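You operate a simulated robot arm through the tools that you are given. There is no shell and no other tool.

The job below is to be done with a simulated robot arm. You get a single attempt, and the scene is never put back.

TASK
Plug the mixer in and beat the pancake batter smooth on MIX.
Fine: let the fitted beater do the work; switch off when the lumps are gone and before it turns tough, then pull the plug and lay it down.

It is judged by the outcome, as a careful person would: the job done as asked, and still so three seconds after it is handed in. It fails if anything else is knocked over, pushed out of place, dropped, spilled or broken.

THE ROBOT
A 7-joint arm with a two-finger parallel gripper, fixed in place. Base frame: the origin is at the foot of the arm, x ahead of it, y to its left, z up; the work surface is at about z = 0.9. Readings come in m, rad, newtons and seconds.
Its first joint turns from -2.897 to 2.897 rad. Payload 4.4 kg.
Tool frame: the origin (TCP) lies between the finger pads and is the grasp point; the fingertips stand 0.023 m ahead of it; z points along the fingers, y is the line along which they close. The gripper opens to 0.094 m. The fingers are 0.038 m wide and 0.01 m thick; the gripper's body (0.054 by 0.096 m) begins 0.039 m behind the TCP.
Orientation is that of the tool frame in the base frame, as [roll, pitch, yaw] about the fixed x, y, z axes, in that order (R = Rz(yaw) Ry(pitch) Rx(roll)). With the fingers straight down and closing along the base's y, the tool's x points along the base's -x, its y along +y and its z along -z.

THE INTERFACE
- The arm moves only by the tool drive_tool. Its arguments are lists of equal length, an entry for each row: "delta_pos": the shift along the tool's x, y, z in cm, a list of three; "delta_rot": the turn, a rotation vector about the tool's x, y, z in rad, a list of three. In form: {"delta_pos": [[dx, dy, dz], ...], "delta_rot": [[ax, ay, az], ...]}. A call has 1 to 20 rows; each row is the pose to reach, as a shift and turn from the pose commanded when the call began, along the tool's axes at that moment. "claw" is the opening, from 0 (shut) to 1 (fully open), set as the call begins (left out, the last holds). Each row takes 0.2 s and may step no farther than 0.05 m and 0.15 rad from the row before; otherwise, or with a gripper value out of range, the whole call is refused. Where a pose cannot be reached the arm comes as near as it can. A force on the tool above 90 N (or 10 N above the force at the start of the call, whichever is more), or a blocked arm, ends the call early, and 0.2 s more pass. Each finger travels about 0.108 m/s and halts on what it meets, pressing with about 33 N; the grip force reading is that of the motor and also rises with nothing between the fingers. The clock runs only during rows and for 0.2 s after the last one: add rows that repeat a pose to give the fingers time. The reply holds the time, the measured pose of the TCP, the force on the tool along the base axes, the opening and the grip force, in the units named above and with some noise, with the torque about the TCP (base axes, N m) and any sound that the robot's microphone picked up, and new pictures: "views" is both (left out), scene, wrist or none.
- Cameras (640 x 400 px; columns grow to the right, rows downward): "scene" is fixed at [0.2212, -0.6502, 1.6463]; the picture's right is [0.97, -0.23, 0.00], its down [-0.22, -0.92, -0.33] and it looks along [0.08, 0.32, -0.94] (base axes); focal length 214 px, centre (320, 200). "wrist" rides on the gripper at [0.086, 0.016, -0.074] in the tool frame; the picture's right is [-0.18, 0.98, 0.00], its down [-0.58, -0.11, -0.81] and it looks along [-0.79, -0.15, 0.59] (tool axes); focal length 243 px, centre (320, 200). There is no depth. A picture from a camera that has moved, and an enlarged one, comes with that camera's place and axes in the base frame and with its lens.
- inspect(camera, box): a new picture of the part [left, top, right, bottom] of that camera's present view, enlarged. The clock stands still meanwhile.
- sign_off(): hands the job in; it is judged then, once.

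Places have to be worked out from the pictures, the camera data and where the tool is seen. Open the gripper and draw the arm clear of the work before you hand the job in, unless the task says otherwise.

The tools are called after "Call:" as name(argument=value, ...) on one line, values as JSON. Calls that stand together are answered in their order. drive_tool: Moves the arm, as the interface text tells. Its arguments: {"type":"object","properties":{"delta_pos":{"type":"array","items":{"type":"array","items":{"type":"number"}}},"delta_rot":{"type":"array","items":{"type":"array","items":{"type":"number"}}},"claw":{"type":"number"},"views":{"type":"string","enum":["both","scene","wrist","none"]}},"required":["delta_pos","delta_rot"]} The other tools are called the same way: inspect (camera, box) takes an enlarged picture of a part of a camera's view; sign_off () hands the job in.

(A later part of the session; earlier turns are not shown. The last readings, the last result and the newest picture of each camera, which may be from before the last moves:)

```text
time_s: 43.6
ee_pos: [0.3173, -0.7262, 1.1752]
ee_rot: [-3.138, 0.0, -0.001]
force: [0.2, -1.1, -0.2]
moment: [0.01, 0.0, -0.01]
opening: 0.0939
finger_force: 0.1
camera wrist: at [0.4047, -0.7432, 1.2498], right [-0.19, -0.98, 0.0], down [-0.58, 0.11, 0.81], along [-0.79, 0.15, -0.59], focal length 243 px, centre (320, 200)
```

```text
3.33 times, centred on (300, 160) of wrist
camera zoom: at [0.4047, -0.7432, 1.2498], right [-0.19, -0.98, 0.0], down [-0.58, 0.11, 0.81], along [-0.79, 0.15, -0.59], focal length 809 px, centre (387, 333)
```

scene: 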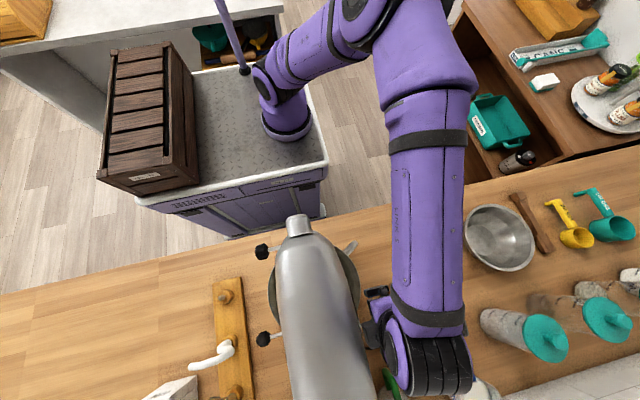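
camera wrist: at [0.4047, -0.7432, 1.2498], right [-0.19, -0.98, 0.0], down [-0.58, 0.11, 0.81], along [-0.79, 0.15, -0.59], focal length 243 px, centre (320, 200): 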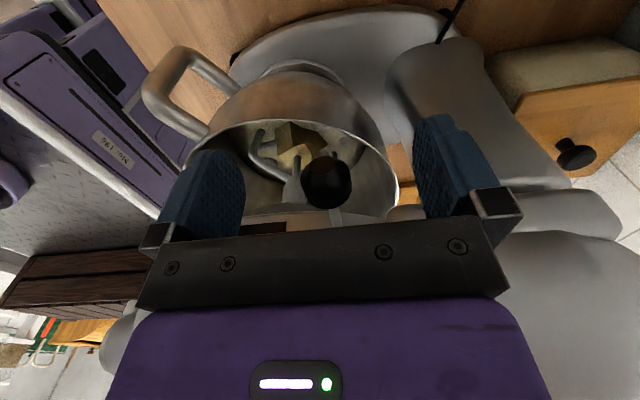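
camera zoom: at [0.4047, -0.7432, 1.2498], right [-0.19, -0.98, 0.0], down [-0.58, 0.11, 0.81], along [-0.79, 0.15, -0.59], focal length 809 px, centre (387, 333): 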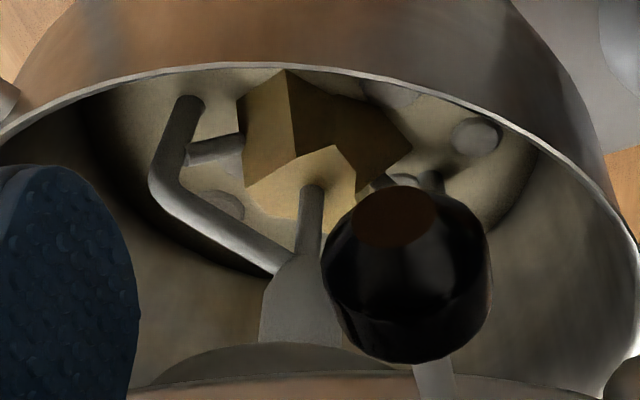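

Lumps are still there; beating continues. Watching on.

Call:
drive_tool(delta_pos=[[0, 0, 0], [0, 0, 0], [0, 0, 0], [0, 0, 0]], delta_rot=[[0, 0, 0], [0, 0, 0], [0, 0, 0], [0, 0, 0]], views="wrist")

Call:
inspect(camera="wrist", box=[220, 100, 380, 220])

```text
time_s: 44.6
ee_pos: [0.3176, -0.7267, 1.1736]
ee_rot: [-3.138, -0.001, -0.004]
force: [-0.1, 0.5, 0.5]
moment: [-0.03, 0.02, -0.01]
opening: 0.094
finger_force: 0.1
camera wrist: at [0.4047, -0.7432, 1.2498], right [-0.19, -0.98, 0.0], down [-0.58, 0.11, 0.81], along [-0.79, 0.15, -0.59], focal length 243 px, centre (320, 200)
```

wrist: 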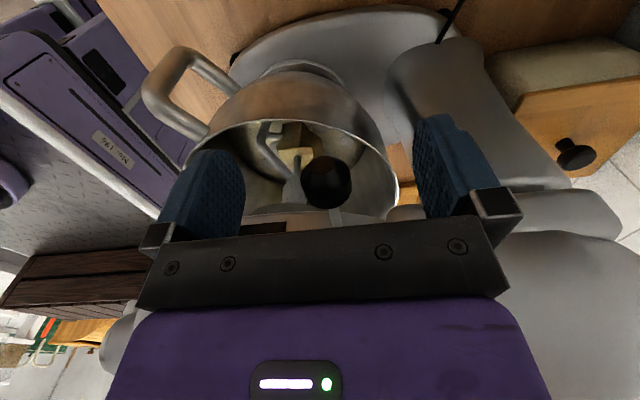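

```text
3.33 times, centred on (300, 160) of wrist
camera zoom: at [0.4047, -0.7432, 1.2498], right [-0.19, -0.98, 0.0], down [-0.58, 0.11, 0.81], along [-0.79, 0.15, -0.59], focal length 809 px, centre (387, 333)
```

zoom: 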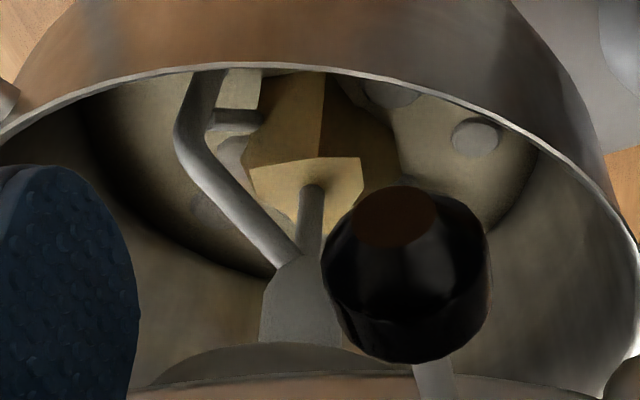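

Call:
drive_tool(delta_pos=[[0, 0, 0], [0, 0, 0], [0, 0, 0], [0, 0, 0]], delta_rot=[[0, 0, 0], [0, 0, 0], [0, 0, 0], [0, 0, 0]], views="wrist")

Call:
inspect(camera="wrist", box=[220, 100, 380, 220])

```text
time_s: 45.6
ee_pos: [0.3185, -0.7269, 1.1755]
ee_rot: [-3.139, -0.001, 0.0]
force: [-0.1, -0.4, 0.0]
moment: [0.0, 0.02, 0.02]
opening: 0.094
finger_force: 0.0
camera wrist: at [0.4047, -0.7432, 1.2498], right [-0.19, -0.98, 0.0], down [-0.58, 0.11, 0.81], along [-0.79, 0.15, -0.59], focal length 243 px, centre (320, 200)
```

wrist: 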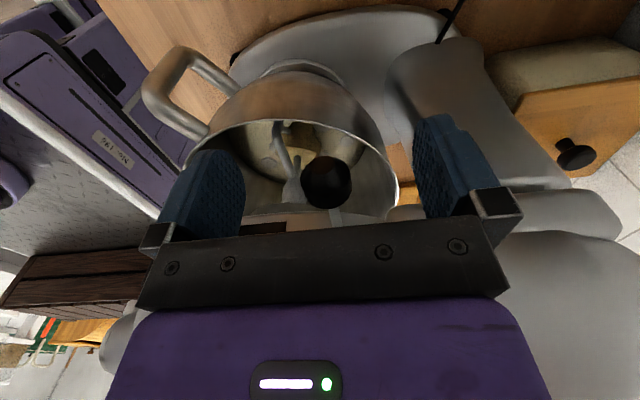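

```text
3.33 times, centred on (300, 160) of wrist
camera zoom: at [0.4047, -0.7432, 1.2498], right [-0.19, -0.98, 0.0], down [-0.58, 0.11, 0.81], along [-0.79, 0.15, -0.59], focal length 809 px, centre (387, 333)
```

zoom: 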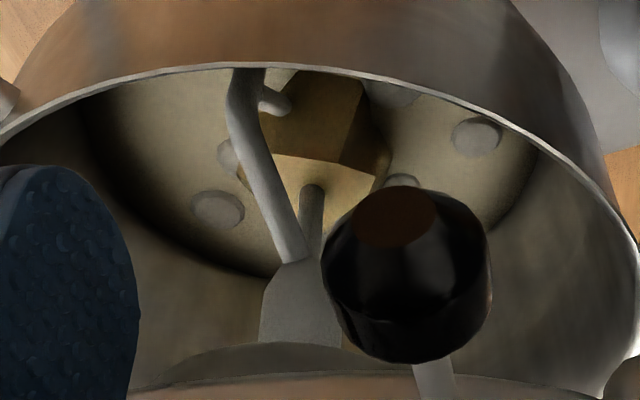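

Lumps are still clearly present and about the same size. I'll wait a little longer between looks.

Call:
drive_tool(delta_pos=[[0, 0, 0], [0, 0, 0], [0, 0, 0], [0, 0, 0], [0, 0, 0], [0, 0, 0], [0, 0, 0], [0, 0, 0]], delta_rot=[[0, 0, 0], [0, 0, 0], [0, 0, 0], [0, 0, 0], [0, 0, 0], [0, 0, 0], [0, 0, 0], [0, 0, 0]], views="wrist")

Call:
inspect(camera="wrist", box=[220, 100, 380, 220])

```text
time_s: 47.4
ee_pos: [0.3186, -0.7268, 1.1746]
ee_rot: [-3.138, 0.001, 0.0]
force: [-0.2, 0.5, -0.1]
moment: [-0.01, -0.01, -0.02]
opening: 0.0939
finger_force: 0.1
camera wrist: at [0.4047, -0.7432, 1.2498], right [-0.19, -0.98, 0.0], down [-0.58, 0.11, 0.81], along [-0.79, 0.15, -0.59], focal length 243 px, centre (320, 200)
```

wrist: 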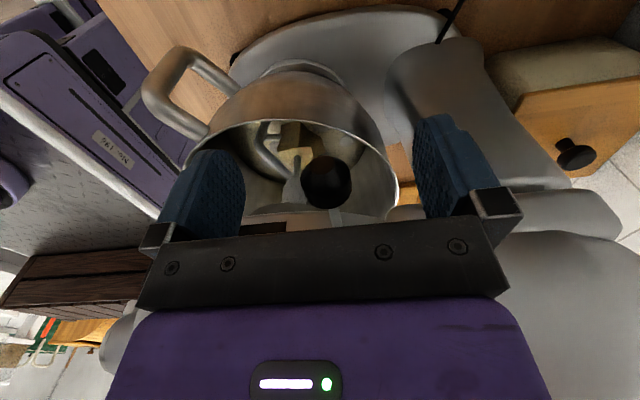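

```text
3.33 times, centred on (300, 160) of wrist
camera zoom: at [0.4047, -0.7432, 1.2498], right [-0.19, -0.98, 0.0], down [-0.58, 0.11, 0.81], along [-0.79, 0.15, -0.59], focal length 809 px, centre (387, 333)
```

zoom: 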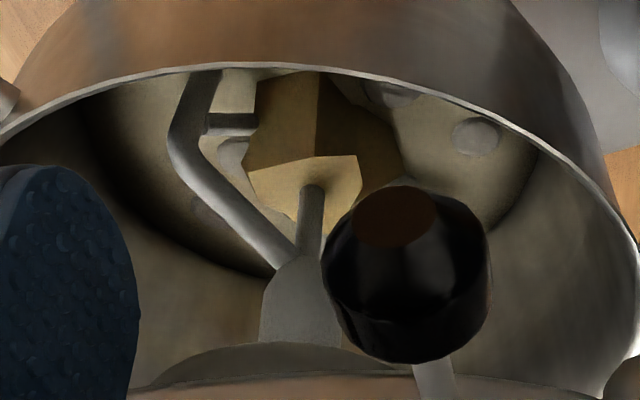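

The lumps are flattening (fainter than before). Continuing to watch.

Call:
drive_tool(delta_pos=[[0, 0, 0], [0, 0, 0], [0, 0, 0], [0, 0, 0], [0, 0, 0], [0, 0, 0]], delta_rot=[[0, 0, 0], [0, 0, 0], [0, 0, 0], [0, 0, 0], [0, 0, 0], [0, 0, 0]], views="wrist")

Call:
inspect(camera="wrist", box=[220, 100, 380, 220])

```text
time_s: 48.8
ee_pos: [0.3194, -0.7265, 1.1749]
ee_rot: [-3.138, 0.0, 0.0]
force: [0.6, 0.2, -0.1]
moment: [0.0, -0.01, -0.03]
opening: 0.0944
finger_force: 0.1
camera wrist: at [0.4047, -0.7432, 1.2498], right [-0.19, -0.98, 0.0], down [-0.58, 0.11, 0.81], along [-0.79, 0.15, -0.59], focal length 243 px, centre (320, 200)
```

wrist: 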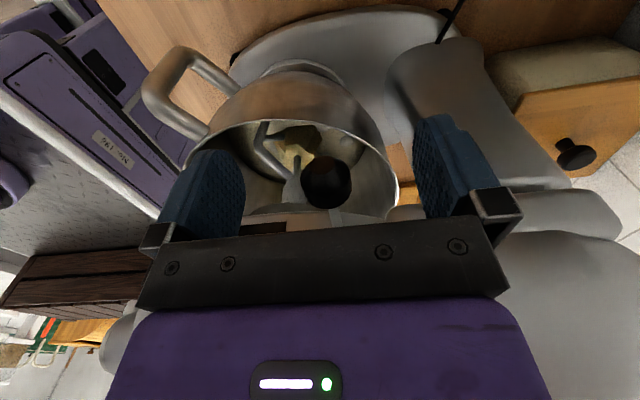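

```text
3.33 times, centred on (300, 160) of wrist
camera zoom: at [0.4047, -0.7432, 1.2498], right [-0.19, -0.98, 0.0], down [-0.58, 0.11, 0.81], along [-0.79, 0.15, -0.59], focal length 809 px, centre (387, 333)
```

zoom: 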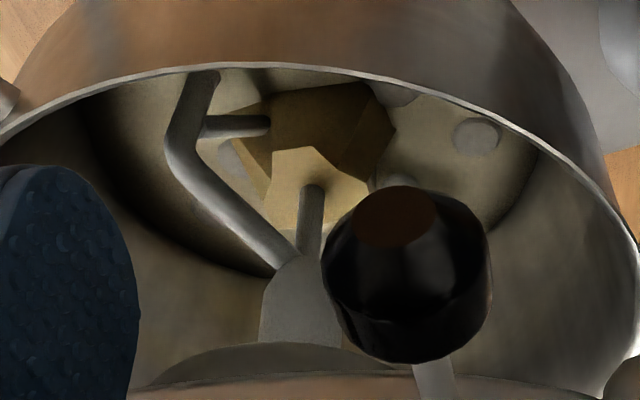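

Call:
drive_tool(delta_pos=[[0, 0, 0], [0, 0, 0], [0, 0, 0], [0, 0, 0], [0, 0, 0], [0, 0, 0], [0, 0, 0], [0, 0, 0]], delta_rot=[[0, 0, 0], [0, 0, 0], [0, 0, 0], [0, 0, 0], [0, 0, 0], [0, 0, 0], [0, 0, 0], [0, 0, 0]], views="wrist")

Call:
inspect(camera="wrist", box=[220, 100, 380, 220])

```text
time_s: 50.6
ee_pos: [0.3176, -0.7261, 1.1744]
ee_rot: [-3.138, 0.001, 0.0]
force: [-0.1, -0.9, -0.1]
moment: [-0.01, -0.02, -0.01]
opening: 0.0939
finger_force: 0.0
camera wrist: at [0.4047, -0.7432, 1.2498], right [-0.19, -0.98, 0.0], down [-0.58, 0.11, 0.81], along [-0.79, 0.15, -0.59], focal length 243 px, centre (320, 200)
```

wrist: 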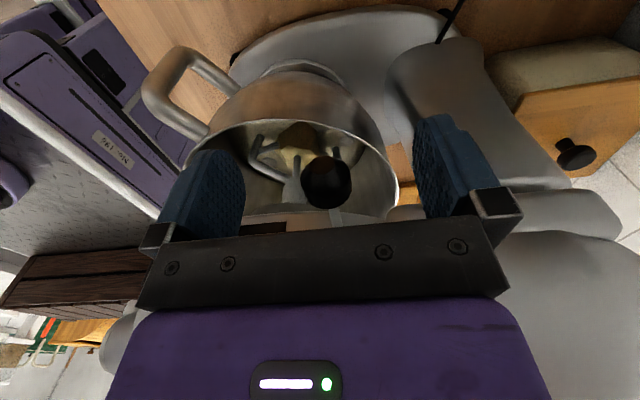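

```text
3.33 times, centred on (300, 160) of wrist
camera zoom: at [0.4047, -0.7432, 1.2498], right [-0.19, -0.98, 0.0], down [-0.58, 0.11, 0.81], along [-0.79, 0.15, -0.59], focal length 809 px, centre (387, 333)
```

zoom: 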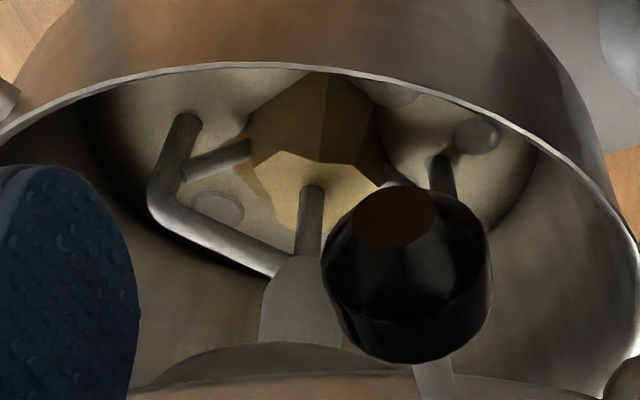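

The lumps keep sinking but are still visible; continuing.

Call:
drive_tool(delta_pos=[[0, 0, 0], [0, 0, 0], [0, 0, 0], [0, 0, 0], [0, 0, 0], [0, 0, 0], [0, 0, 0], [0, 0, 0]], delta_rot=[[0, 0, 0], [0, 0, 0], [0, 0, 0], [0, 0, 0], [0, 0, 0], [0, 0, 0], [0, 0, 0], [0, 0, 0]], views="wrist")

Call:
inspect(camera="wrist", box=[220, 100, 380, 220])

```text
time_s: 52.4
ee_pos: [0.3176, -0.7265, 1.1751]
ee_rot: [-3.137, 0.0, -0.004]
force: [0.3, 0.0, -0.1]
moment: [0.0, 0.03, 0.02]
opening: 0.0942
finger_force: 0.2
camera wrist: at [0.4047, -0.7432, 1.2498], right [-0.19, -0.98, 0.0], down [-0.58, 0.11, 0.81], along [-0.79, 0.15, -0.59], focal length 243 px, centre (320, 200)
```

wrist: 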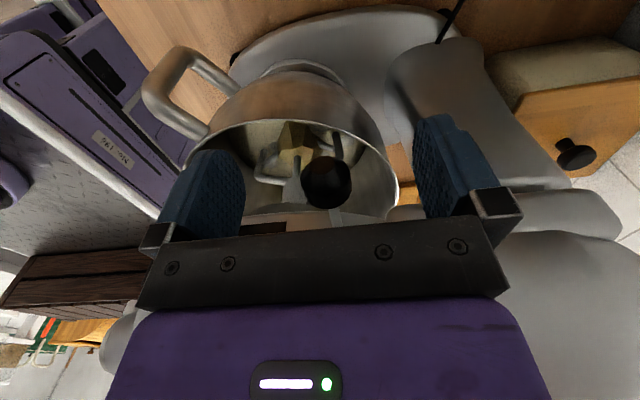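

```text
3.33 times, centred on (300, 160) of wrist
camera zoom: at [0.4047, -0.7432, 1.2498], right [-0.19, -0.98, 0.0], down [-0.58, 0.11, 0.81], along [-0.79, 0.15, -0.59], focal length 809 px, centre (387, 333)
```

zoom: 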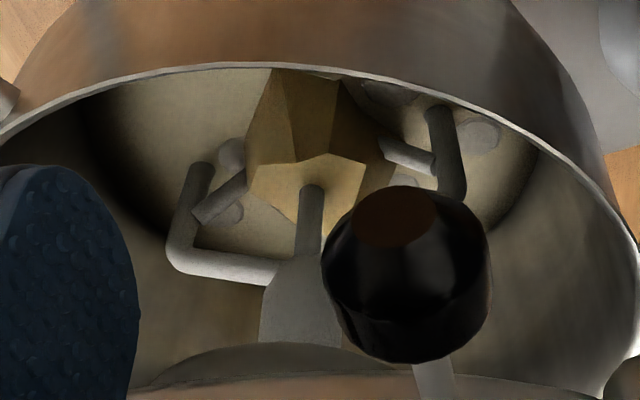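

Lumps are now nearly flush with the surface. I'll shorten the intervals.

Call:
drive_tool(delta_pos=[[0, 0, 0], [0, 0, 0], [0, 0, 0], [0, 0, 0], [0, 0, 0]], delta_rot=[[0, 0, 0], [0, 0, 0], [0, 0, 0], [0, 0, 0], [0, 0, 0]], views="wrist")

Call:
inspect(camera="wrist", box=[220, 100, 380, 220])

```text
time_s: 53.6
ee_pos: [0.318, -0.7267, 1.1751]
ee_rot: [-3.138, 0.0, -0.001]
force: [-1.1, -0.1, 0.3]
moment: [-0.01, -0.01, 0.01]
opening: 0.0938
finger_force: 0.0
camera wrist: at [0.4047, -0.7432, 1.2498], right [-0.19, -0.98, 0.0], down [-0.58, 0.11, 0.81], along [-0.79, 0.15, -0.59], focal length 243 px, centre (320, 200)
```

wrist: 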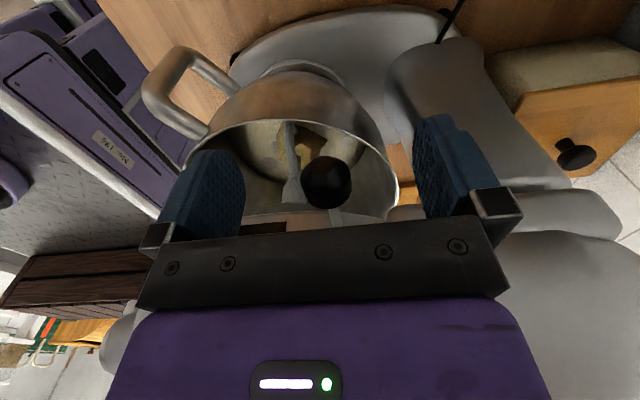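

```text
3.33 times, centred on (300, 160) of wrist
camera zoom: at [0.4047, -0.7432, 1.2498], right [-0.19, -0.98, 0.0], down [-0.58, 0.11, 0.81], along [-0.79, 0.15, -0.59], focal length 809 px, centre (387, 333)
```

zoom: 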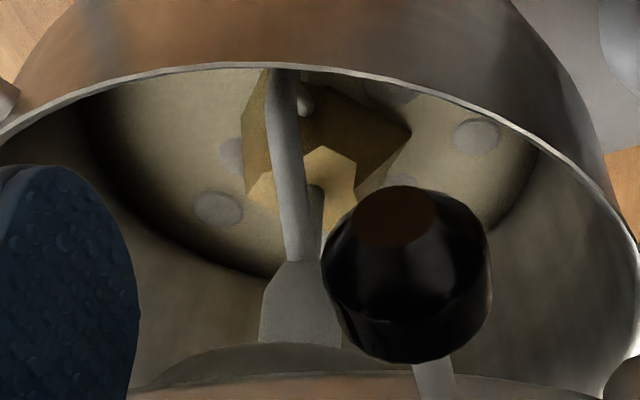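

Call:
drive_tool(delta_pos=[[0, 0, 0], [0, 0, 0], [0, 0, 0], [0, 0, 0], [0, 0, 0], [0, 0, 0], [0, 0, 0], [0, 0, 0]], delta_rot=[[0, 0, 0], [0, 0, 0], [0, 0, 0], [0, 0, 0], [0, 0, 0], [0, 0, 0], [0, 0, 0], [0, 0, 0]], views="wrist")

Call:
inspect(camera="wrist", box=[220, 100, 380, 220])

```text
time_s: 55.4
ee_pos: [0.3184, -0.7264, 1.1744]
ee_rot: [-3.137, 0.001, 0.0]
force: [-0.7, -0.1, -0.6]
moment: [-0.01, -0.02, -0.01]
opening: 0.0939
finger_force: 0.1
camera wrist: at [0.4047, -0.7432, 1.2498], right [-0.19, -0.98, 0.0], down [-0.58, 0.11, 0.81], along [-0.79, 0.15, -0.59], focal length 243 px, centre (320, 200)
```

wrist: 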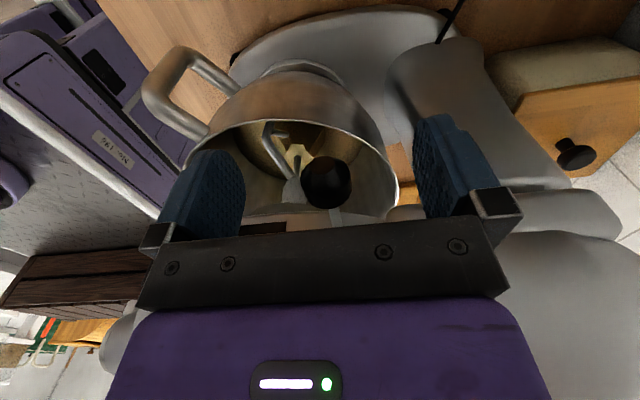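

```text
3.33 times, centred on (300, 160) of wrist
camera zoom: at [0.4047, -0.7432, 1.2498], right [-0.19, -0.98, 0.0], down [-0.58, 0.11, 0.81], along [-0.79, 0.15, -0.59], focal length 809 px, centre (387, 333)
```

zoom: 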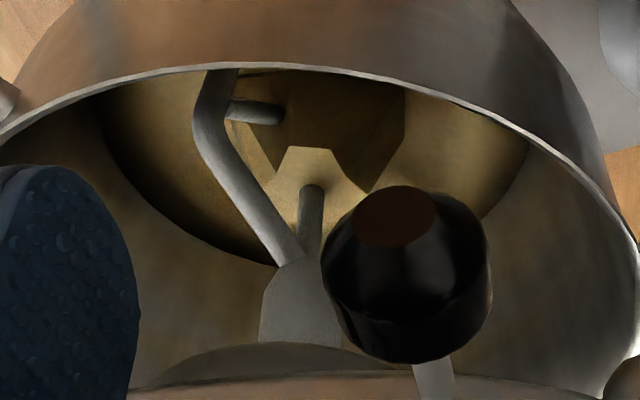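

The batter is now smooth, with no lumps left. Switching off at once: closing on the knob and sliding it back to OFF.

Call:
drive_tool(delta_pos=[[0, 1.2, 0], [0, 2.8, 0], [0, 3.4, 0], [0, 3.4, 0]], delta_rot=[[0, 0, 0], [0, 0, 0], [0, 0, 0], [0, 0, 0]], claw=0.0, views="wrist")

Call:
inspect(camera="wrist", box=[200, 60, 440, 230])

```text
time_s: 56.4
ee_pos: [0.3191, -0.7607, 1.1754]
ee_rot: [-3.138, 0.001, 0.001]
force: [1.2, 3.4, 6.8]
moment: [0.03, 0.32, 0.03]
opening: 0.0239
finger_force: 33.0
camera wrist: at [0.4046, -0.7775, 1.2501], right [-0.18, -0.98, 0.0], down [-0.58, 0.11, 0.81], along [-0.79, 0.15, -0.59], focal length 243 px, centre (320, 200)
```

wrist: 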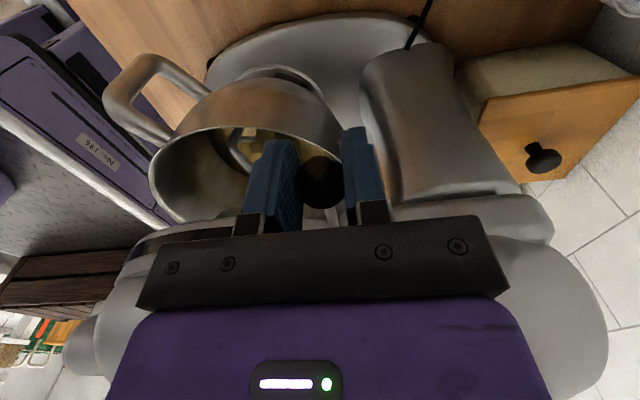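

```text
2.35 times, centred on (320, 145) of wrist
camera zoom: at [0.4046, -0.7775, 1.2501], right [-0.18, -0.98, 0.0], down [-0.58, 0.11, 0.81], along [-0.79, 0.15, -0.59], focal length 571 px, centre (320, 329)
```

zoom: 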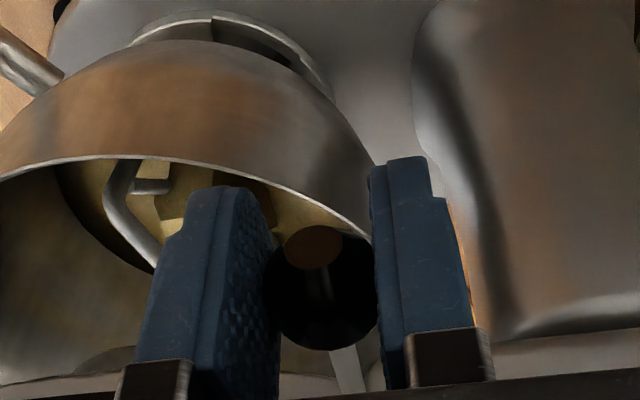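

The lever is back against its OFF end stop. I'll open the fingers and check that the beater has stopped.

Call:
drive_tool(delta_pos=[[0, 0, 0], [0, 0, 0]], delta_rot=[[0, 0, 0], [0, 0, 0]], claw=1.0, views="wrist")

Call:
inspect(camera="wrist", box=[200, 60, 440, 230])

```text
time_s: 57.0
ee_pos: [0.3176, -0.7606, 1.1737]
ee_rot: [-3.14, -0.001, -0.002]
force: [0.1, -0.2, -0.5]
moment: [0.0, 0.0, 0.03]
opening: 0.0942
finger_force: 0.0
camera wrist: at [0.4044, -0.7779, 1.2495], right [-0.19, -0.98, 0.0], down [-0.58, 0.11, 0.81], along [-0.79, 0.15, -0.59], focal length 243 px, centre (320, 200)
```

wrist: 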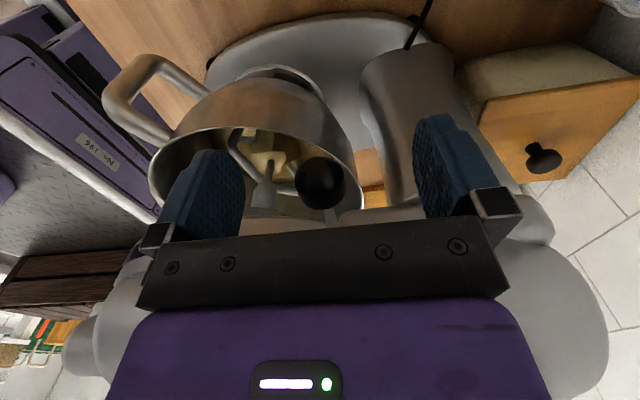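

```text
2.35 times, centred on (320, 145) of wrist
camera zoom: at [0.4044, -0.7779, 1.2495], right [-0.19, -0.98, 0.0], down [-0.58, 0.11, 0.81], along [-0.79, 0.15, -0.59], focal length 571 px, centre (320, 329)
```

zoom: 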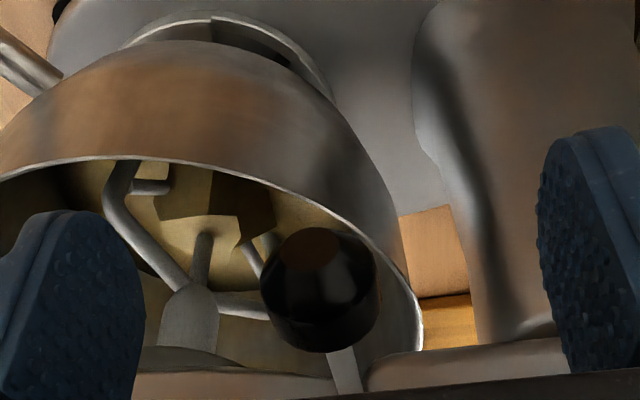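

The beater stands still and the batter is smooth. Now I'll withdraw from the lever and go back above the plug, turning the fingers to close along x again.

Call:
drive_tool(delta_pos=[[3, 0, -0.3], [6, 0, -2], [9, 0, -5], [10.2, 0, -8.3], [10.2, 0, -8.3], [10.6, 0.4, -8.3], [11, 0.8, -8.3], [11.4, 1.2, -8.3], [11.8, 1.6, -8.3], [12.2, 2, -8.3], [12.6, 2.4, -8.3], [13, 2.8, -8], [13.3, 3.2, -6], [13.3, 3.5, -3], [13.3, 3.5, 0], [13.3, 3.5, 3], [13.3, 3.5, 3.7], [13.3, 3.5, 3.7]], delta_rot=[[0, 0, 0], [0, 0, 0], [0, 0, 0], [0, 0, -0.1], [0, 0, -0.24], [0, 0, -0.38], [0, 0, -0.52], [0, 0, -0.66], [0, 0, -0.8], [0, 0, -0.94], [0, 0, -1.08], [0, 0, -1.22], [0, 0, -1.36], [0, 0, -1.5], [0, 0, -1.573], [0, 0, -1.573], [0, 0, -1.573], [0, 0, -1.573]])

Call:
inspect(camera="wrist", box=[220, 40, 440, 220])

Call:
inspect(camera="scene", box=[340, 240, 460, 360])

```text
time_s: 60.8
ee_pos: [0.4526, -0.7984, 1.1383]
ee_rot: [-3.139, -0.004, 1.572]
force: [-0.3, -0.9, -0.1]
moment: [0.0, 0.02, 0.04]
opening: 0.094
finger_force: 0.1
camera wrist: at [0.4676, -0.7119, 1.2127], right [0.98, -0.18, 0.0], down [-0.11, -0.58, 0.8], along [-0.15, -0.79, -0.59], focal length 243 px, centre (320, 200)
```

scene: 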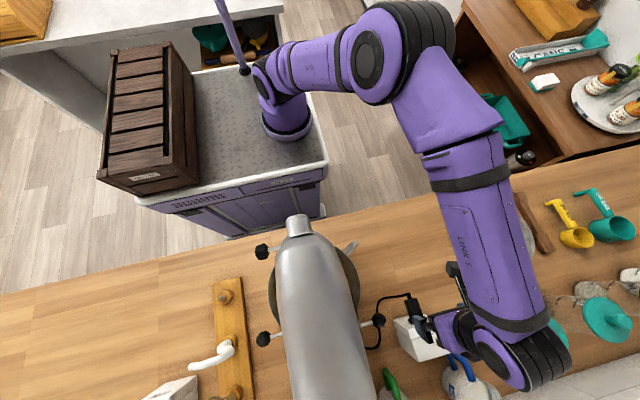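
wrist: 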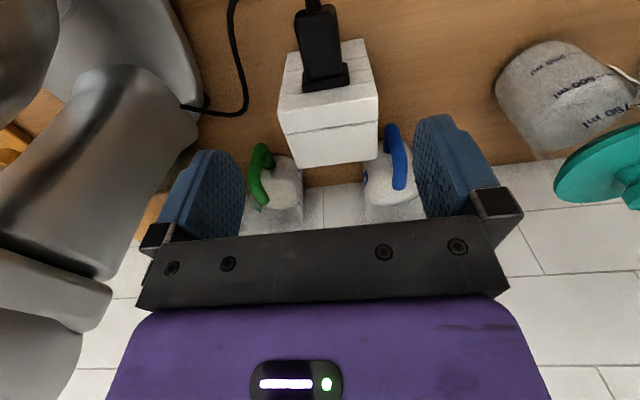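

```text
2.22 times, centred on (330, 130) of wrist
camera zoom: at [0.4676, -0.7119, 1.2127], right [0.98, -0.18, 0.0], down [-0.11, -0.58, 0.8], along [-0.15, -0.79, -0.59], focal length 539 px, centre (298, 356)
```

zoom: 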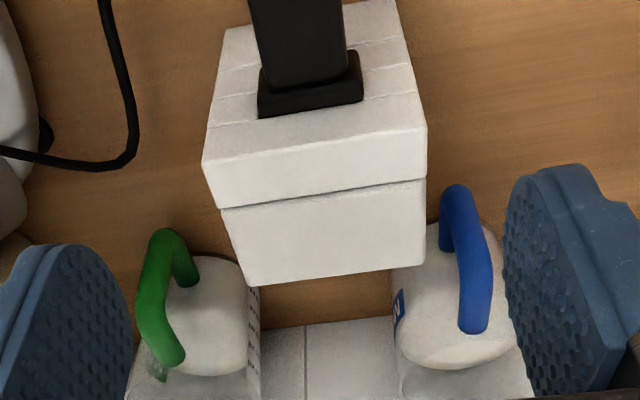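

```text
3.33 times, centred on (400, 300) of scene
camera zoom: at [0.2212, -0.6502, 1.6463], right [0.97, -0.23, 0.0], down [-0.22, -0.92, -0.33], along [0.08, 0.32, -0.94], focal length 715 px, centre (53, -133)
```

zoom: 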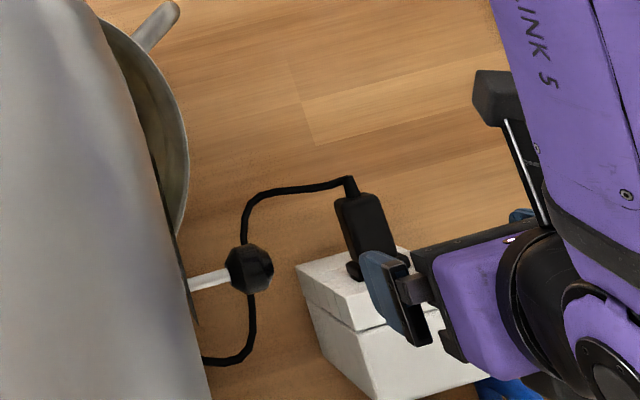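

The plug is as I left it. I'll narrow the fingers and descend around its body to the same height as before.

Call:
drive_tool(delta_pos=[[0.2, -0.1, 0], [0.2, -0.1, 4], [0.2, -0.1, 8], [0.2, -0.1, 11], [0.2, -0.1, 13.2], [0.2, -0.1, 14.25], [0.2, -0.1, 14.25]], delta_rot=[[0, 0, 0], [0, 0, 0], [0, 0, 0], [0, 0, 0], [0, 0, 0], [0, 0, 0], [0, 0, 0]], claw=0.62)

Call:
inspect(camera="wrist", box=[160, 60, 460, 260])

```text
time_s: 62.4
ee_pos: [0.4509, -0.7936, 0.9951]
ee_rot: [-3.141, -0.004, 1.574]
force: [0.3, -0.1, 0.2]
moment: [0.0, 0.02, -0.02]
opening: 0.0582
finger_force: 0.1
camera wrist: at [0.4673, -0.7083, 1.0717], right [0.98, -0.18, 0.0], down [-0.11, -0.58, 0.8], along [-0.15, -0.79, -0.59], focal length 243 px, centre (320, 200)
```

scene: 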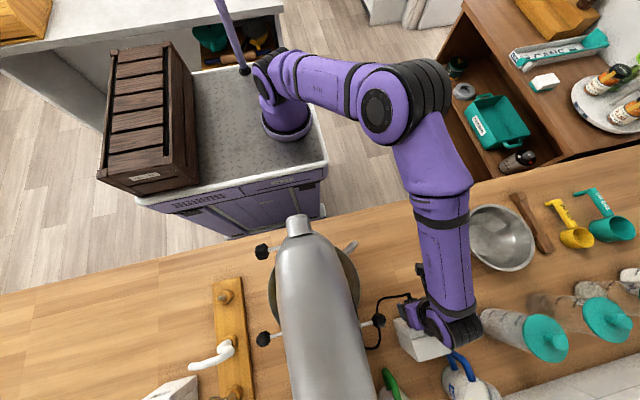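
wrist: 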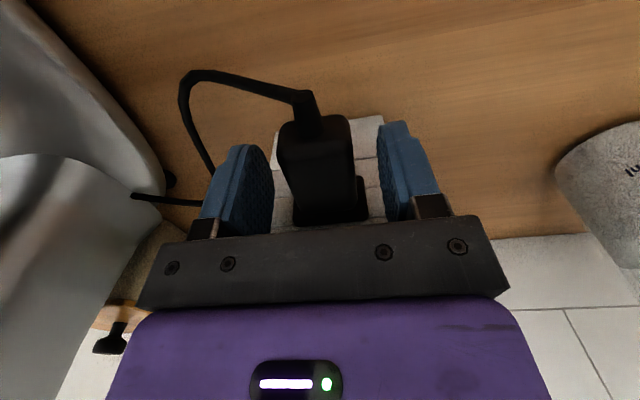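

```text
2.00 times, centred on (310, 160) of wrist
camera zoom: at [0.4673, -0.7083, 1.0717], right [0.98, -0.18, 0.0], down [-0.11, -0.58, 0.8], along [-0.15, -0.79, -0.59], focal length 485 px, centre (340, 280)
```

zoom: 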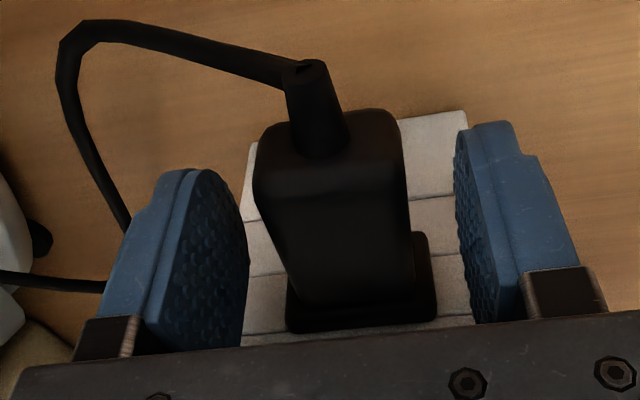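

Well placed around the body. Closing the grip on the plug.

Call:
drive_tool(delta_pos=[[0, 0, 0], [0, 0, 0], [0, 0, 0]], delta_rot=[[0, 0, 0], [0, 0, 0], [0, 0, 0]], claw=0.0, views="none")

```text
time_s: 63.2
ee_pos: [0.4515, -0.7941, 0.9971]
ee_rot: [-3.141, -0.002, 1.573]
force: [-1.4, 1.2, -1.1]
moment: [0.07, 0.02, -0.02]
opening: 0.0334
finger_force: 32.7
```

Gripped (3.3 cm). Now pulling straight back along +y, slowly.

Call:
drive_tool(delta_pos=[[0.4, 0, 0], [0.8, 0, 0], [1.2, 0, 0], [1.2, 0, 0]], delta_rot=[[0, 0, 0], [0, 0, 0], [0, 0, 0], [0, 0, 0]], views="wrist")

Call:
inspect(camera="wrist", box=[160, 60, 460, 260])

```text
time_s: 64.2
ee_pos: [0.4497, -0.7829, 0.9958]
ee_rot: [3.141, -0.003, 1.571]
force: [0.5, 0.1, 0.7]
moment: [-0.01, -0.05, -0.03]
opening: 0.0333
finger_force: 32.7
camera wrist: at [0.4663, -0.696, 1.071], right [0.98, -0.18, 0.0], down [-0.11, -0.58, 0.8], along [-0.15, -0.79, -0.59], focal length 243 px, centre (320, 200)
```

wrist: 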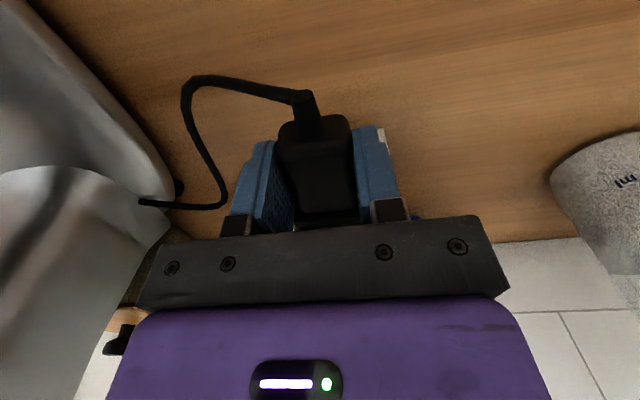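

```text
2.00 times, centred on (310, 160) of wrist
camera zoom: at [0.4663, -0.696, 1.071], right [0.98, -0.18, 0.0], down [-0.11, -0.58, 0.8], along [-0.15, -0.79, -0.59], focal length 485 px, centre (340, 280)
```

zoom: 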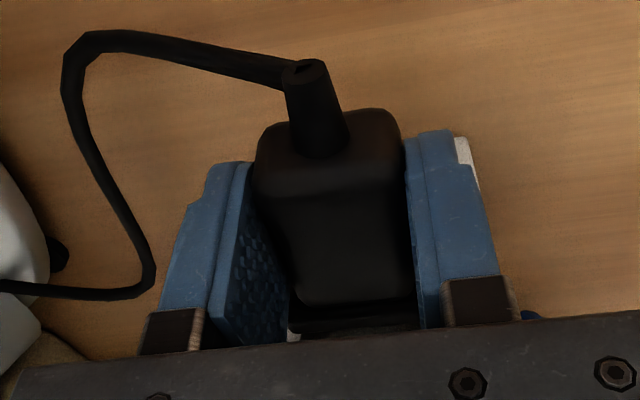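

The plug has come free without force. I'll continue back to its original spot and keep the height.

Call:
drive_tool(delta_pos=[[2, 0, 0], [5, 0, 0], [8, 0, 0], [10.5, 0, 0], [10.5, 0, 2], [10.5, 0, 4.5], [10.5, 0, 6], [10.5, 0, 6]], delta_rot=[[0, 0, 0], [0, 0, 0], [0, 0, 0], [0, 0, 0], [0, 0, 0], [0, 0, 0], [0, 0, 0], [0, 0, 0]])

Call:
inspect(camera="scene", box=[340, 230, 460, 360])

```text
time_s: 66.0
ee_pos: [0.4503, -0.6776, 0.9353]
ee_rot: [-3.14, -0.004, 1.573]
force: [-0.2, 1.1, 0.4]
moment: [0.0, -0.01, 0.01]
opening: 0.0333
finger_force: 33.4
camera wrist: at [0.4661, -0.5907, 1.0113], right [0.98, -0.18, 0.0], down [-0.11, -0.58, 0.8], along [-0.15, -0.79, -0.59], focal length 243 px, centre (320, 200)
```

scene: 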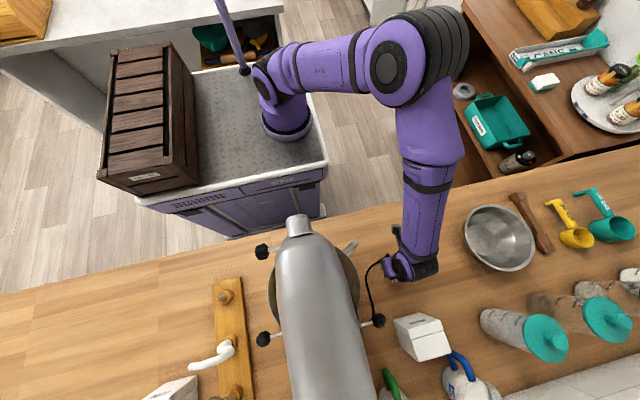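
wrist: 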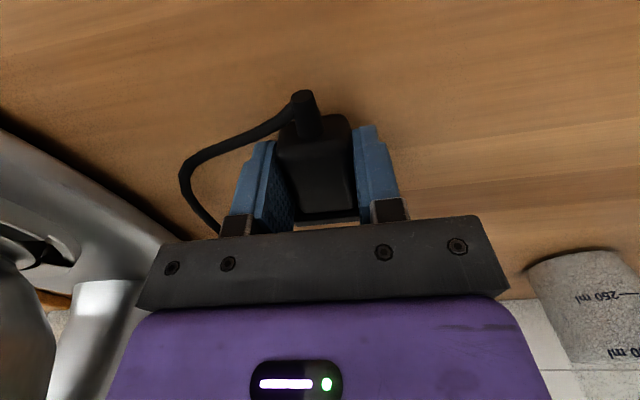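

```text
3.08 times, centred on (400, 295) of scene
camera zoom: at [0.2212, -0.6502, 1.6463], right [0.97, -0.23, 0.0], down [-0.22, -0.92, -0.33], along [0.08, 0.32, -0.94], focal length 660 px, centre (74, -92)
```

zoom: 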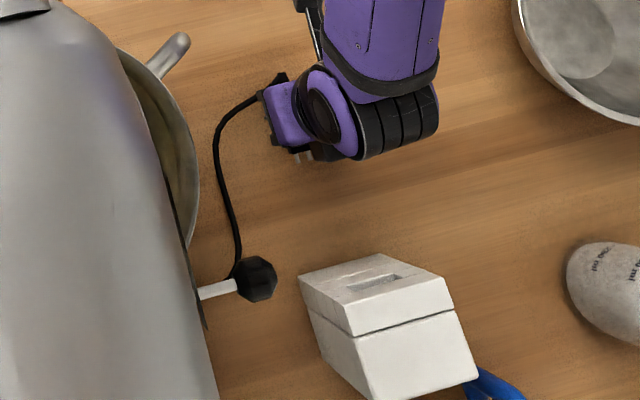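

About 1 cm above the wood now. Lowering gently until it touches.

Call:
drive_tool(delta_pos=[[0, 0, 0.4], [0, 0, 0.7], [0, 0, 0.7]], delta_rot=[[0, 0, 0], [0, 0, 0], [0, 0, 0]], views="none")

```text
time_s: 66.8
ee_pos: [0.4491, -0.6768, 0.928]
ee_rot: [3.141, -0.003, 1.573]
force: [-0.2, 0.1, 0.0]
moment: [0.02, 0.0, -0.05]
opening: 0.0331
finger_force: 33.2
```

Call:
drive_tool(delta_pos=[[0, 0, 0.1], [0, 0, 0.2], [0, 0, 0.2]], delta_rot=[[0, 0, 0], [0, 0, 0], [0, 0, 0]], views="none")

```text
time_s: 67.6
ee_pos: [0.4494, -0.6761, 0.9272]
ee_rot: [3.141, -0.002, 1.573]
force: [-0.9, 1.8, 10.8]
moment: [-0.29, 0.01, -0.03]
opening: 0.0335
finger_force: 32.9
```

Touchdown (11 N). I'll ease off slightly and open the fingers part-way so as not to catch the cord.

Call:
drive_tool(delta_pos=[[0, 0, -0.1], [0, 0, -0.1]], delta_rot=[[0, 0, 0], [0, 0, 0]], views="none")

Call:
drive_tool(delta_pos=[[0, 0, 0], [0, 0, 0], [0, 0, 0]], delta_rot=[[0, 0, 0], [0, 0, 0], [0, 0, 0]], claw=0.6)

```text
time_s: 68.2
ee_pos: [0.4495, -0.6775, 0.9266]
ee_rot: [-3.14, -0.003, 1.572]
force: [-0.4, -1.3, 1.3]
moment: [-0.05, -0.04, 0.0]
opening: 0.0337
finger_force: 33.2
```

```text
time_s: 69.0
ee_pos: [0.4495, -0.6761, 0.9267]
ee_rot: [3.14, -0.003, 1.572]
force: [-0.5, -0.5, -0.4]
moment: [0.05, 0.0, -0.05]
opening: 0.0563
finger_force: 0.1
camera wrist: at [0.4658, -0.5906, 1.0027], right [0.98, -0.18, 0.0], down [-0.11, -0.58, 0.8], along [-0.15, -0.79, -0.59], focal length 243 px, centre (320, 200)
```

scene: 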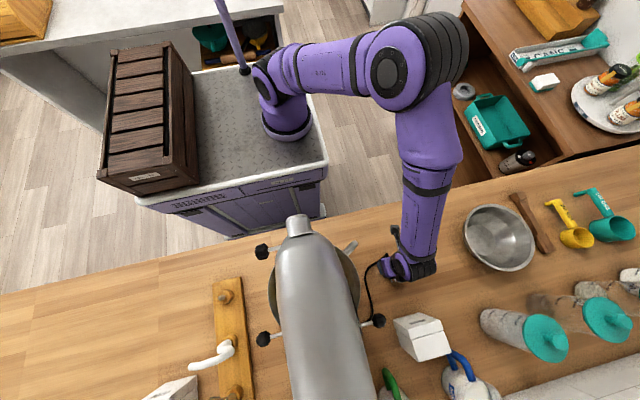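
wrist: 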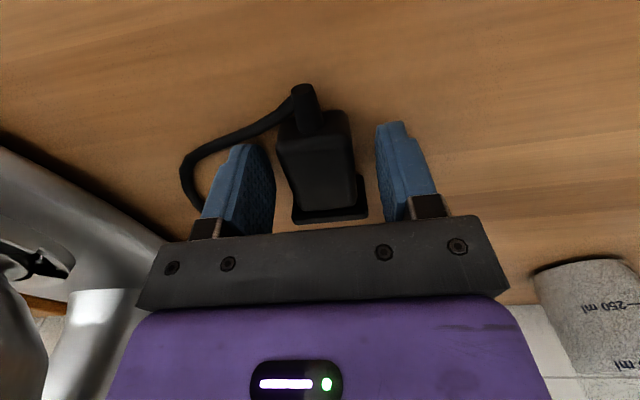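

The plug lies on the counter. Lifting straight up and away from it.

Call:
drive_tool(delta_pos=[[0, 0, -2], [0, 0, -5], [0, 0, -9], [0, 0, -13], [0, 0, -17], [0, 0, -21], [1, 0, -25], [3, 0, -29], [3, 0, -29]], delta_rot=[[0, 0, 0], [0, 0, 0], [0, 0, 0], [0, 0, 0], [0, 0, 0], [0, 0, 0], [0, 0, 0], [0, 0, 0], [0, 0, 0]])

Call:
inspect(camera="scene", box=[340, 230, 460, 360])

```text
time_s: 71.0
ee_pos: [0.4491, -0.6448, 1.2189]
ee_rot: [-3.141, -0.003, 1.573]
force: [0.0, -1.6, -0.4]
moment: [-0.02, -0.04, 0.0]
opening: 0.0564
finger_force: 0.2
camera wrist: at [0.4654, -0.5601, 1.2941], right [0.98, -0.18, 0.0], down [-0.11, -0.58, 0.8], along [-0.15, -0.79, -0.59], focal length 243 px, centre (320, 200)
```

scene: 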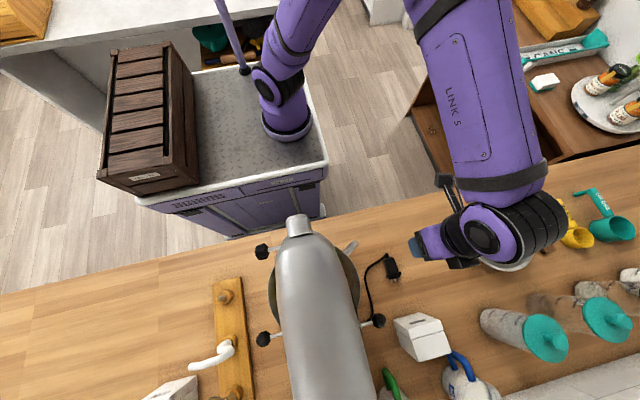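
wrist: 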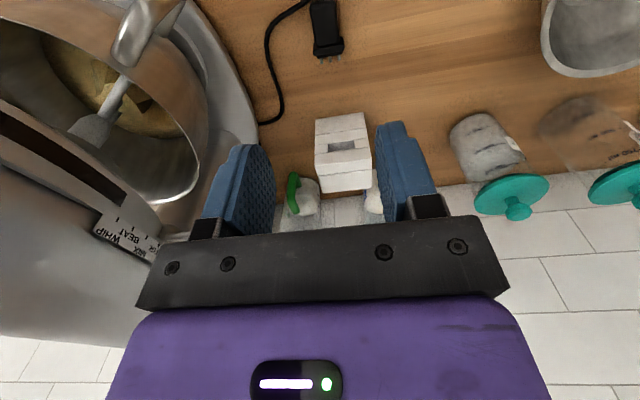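

```text
3.08 times, centred on (400, 295) of scene
camera zoom: at [0.2212, -0.6502, 1.6463], right [0.97, -0.23, 0.0], down [-0.22, -0.92, -0.33], along [0.08, 0.32, -0.94], focal length 660 px, centre (74, -92)
```

zoom: 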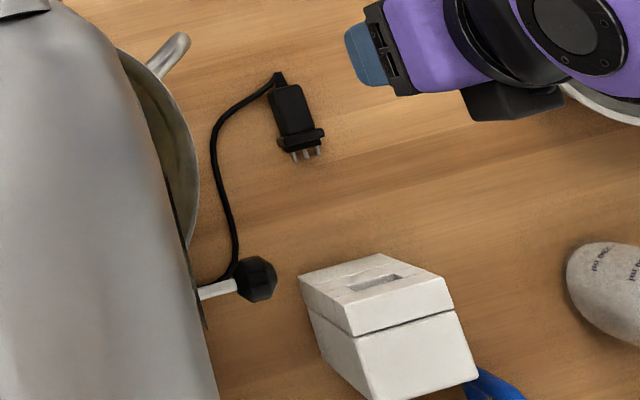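

The plug lies back where it was, unplugged, and the lever seems at OFF. I'll back away to the earlier viewing pose with the gripper open and do a final check of the batter and lever.

Call:
drive_tool(delta_pos=[[2, 0.5, -4], [5, 1, -8], [8, 2, -11.5], [11, 2.7, -14.5], [14.4, 3.3, -16.9], [14.4, 3.3, -16.9], [14.4, 3.3, -16.9]], delta_rot=[[0, 0, 0.1], [0, 0, 0.2], [0, 0, 0.32], [0, 0, 0.45], [0, 0, 0.594], [0, 0, 0.594], [0, 0, 0.594]], claw=1.0)

Call:
inspect(camera="wrist", box=[235, 110, 345, 200])

Call:
inspect(camera="wrist", box=[300, 170, 370, 230])

Call:
inspect(camera="scene", box=[220, 200, 460, 400])

```text
refused: row 2 steps farther than a row can; nothing moved
```

```text
4.44 times, centred on (290, 155) of wrist
camera zoom: at [0.4654, -0.5601, 1.2941], right [0.98, -0.18, 0.0], down [-0.11, -0.58, 0.8], along [-0.15, -0.79, -0.59], focal length 1078 px, centre (453, 400)
```

zoom: 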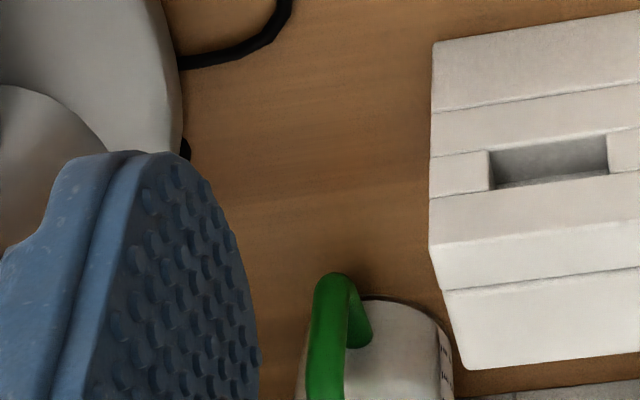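

```text
6.67 times, centred on (335, 200) of wrist
camera zoom: at [0.4654, -0.5601, 1.2941], right [0.98, -0.18, 0.0], down [-0.11, -0.58, 0.8], along [-0.15, -0.79, -0.59], focal length 1618 px, centre (220, 200)
```

zoom: 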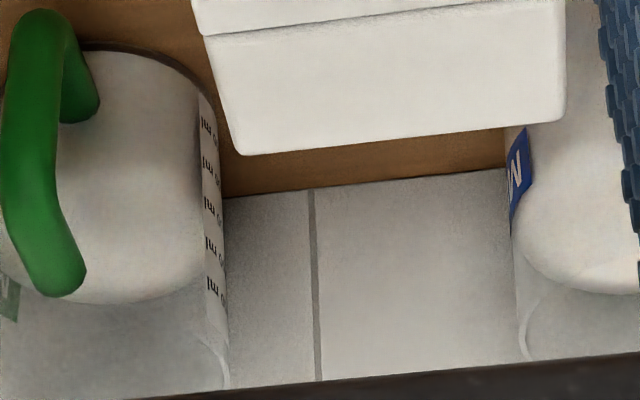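

```text
2.00 times, centred on (340, 300) of scene
camera zoom: at [0.2212, -0.6502, 1.6463], right [0.97, -0.23, 0.0], down [-0.22, -0.92, -0.33], along [0.08, 0.32, -0.94], focal length 429 px, centre (280, 0)
```

zoom: 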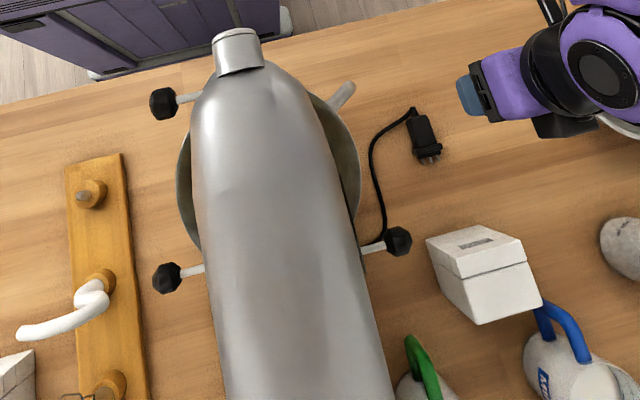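

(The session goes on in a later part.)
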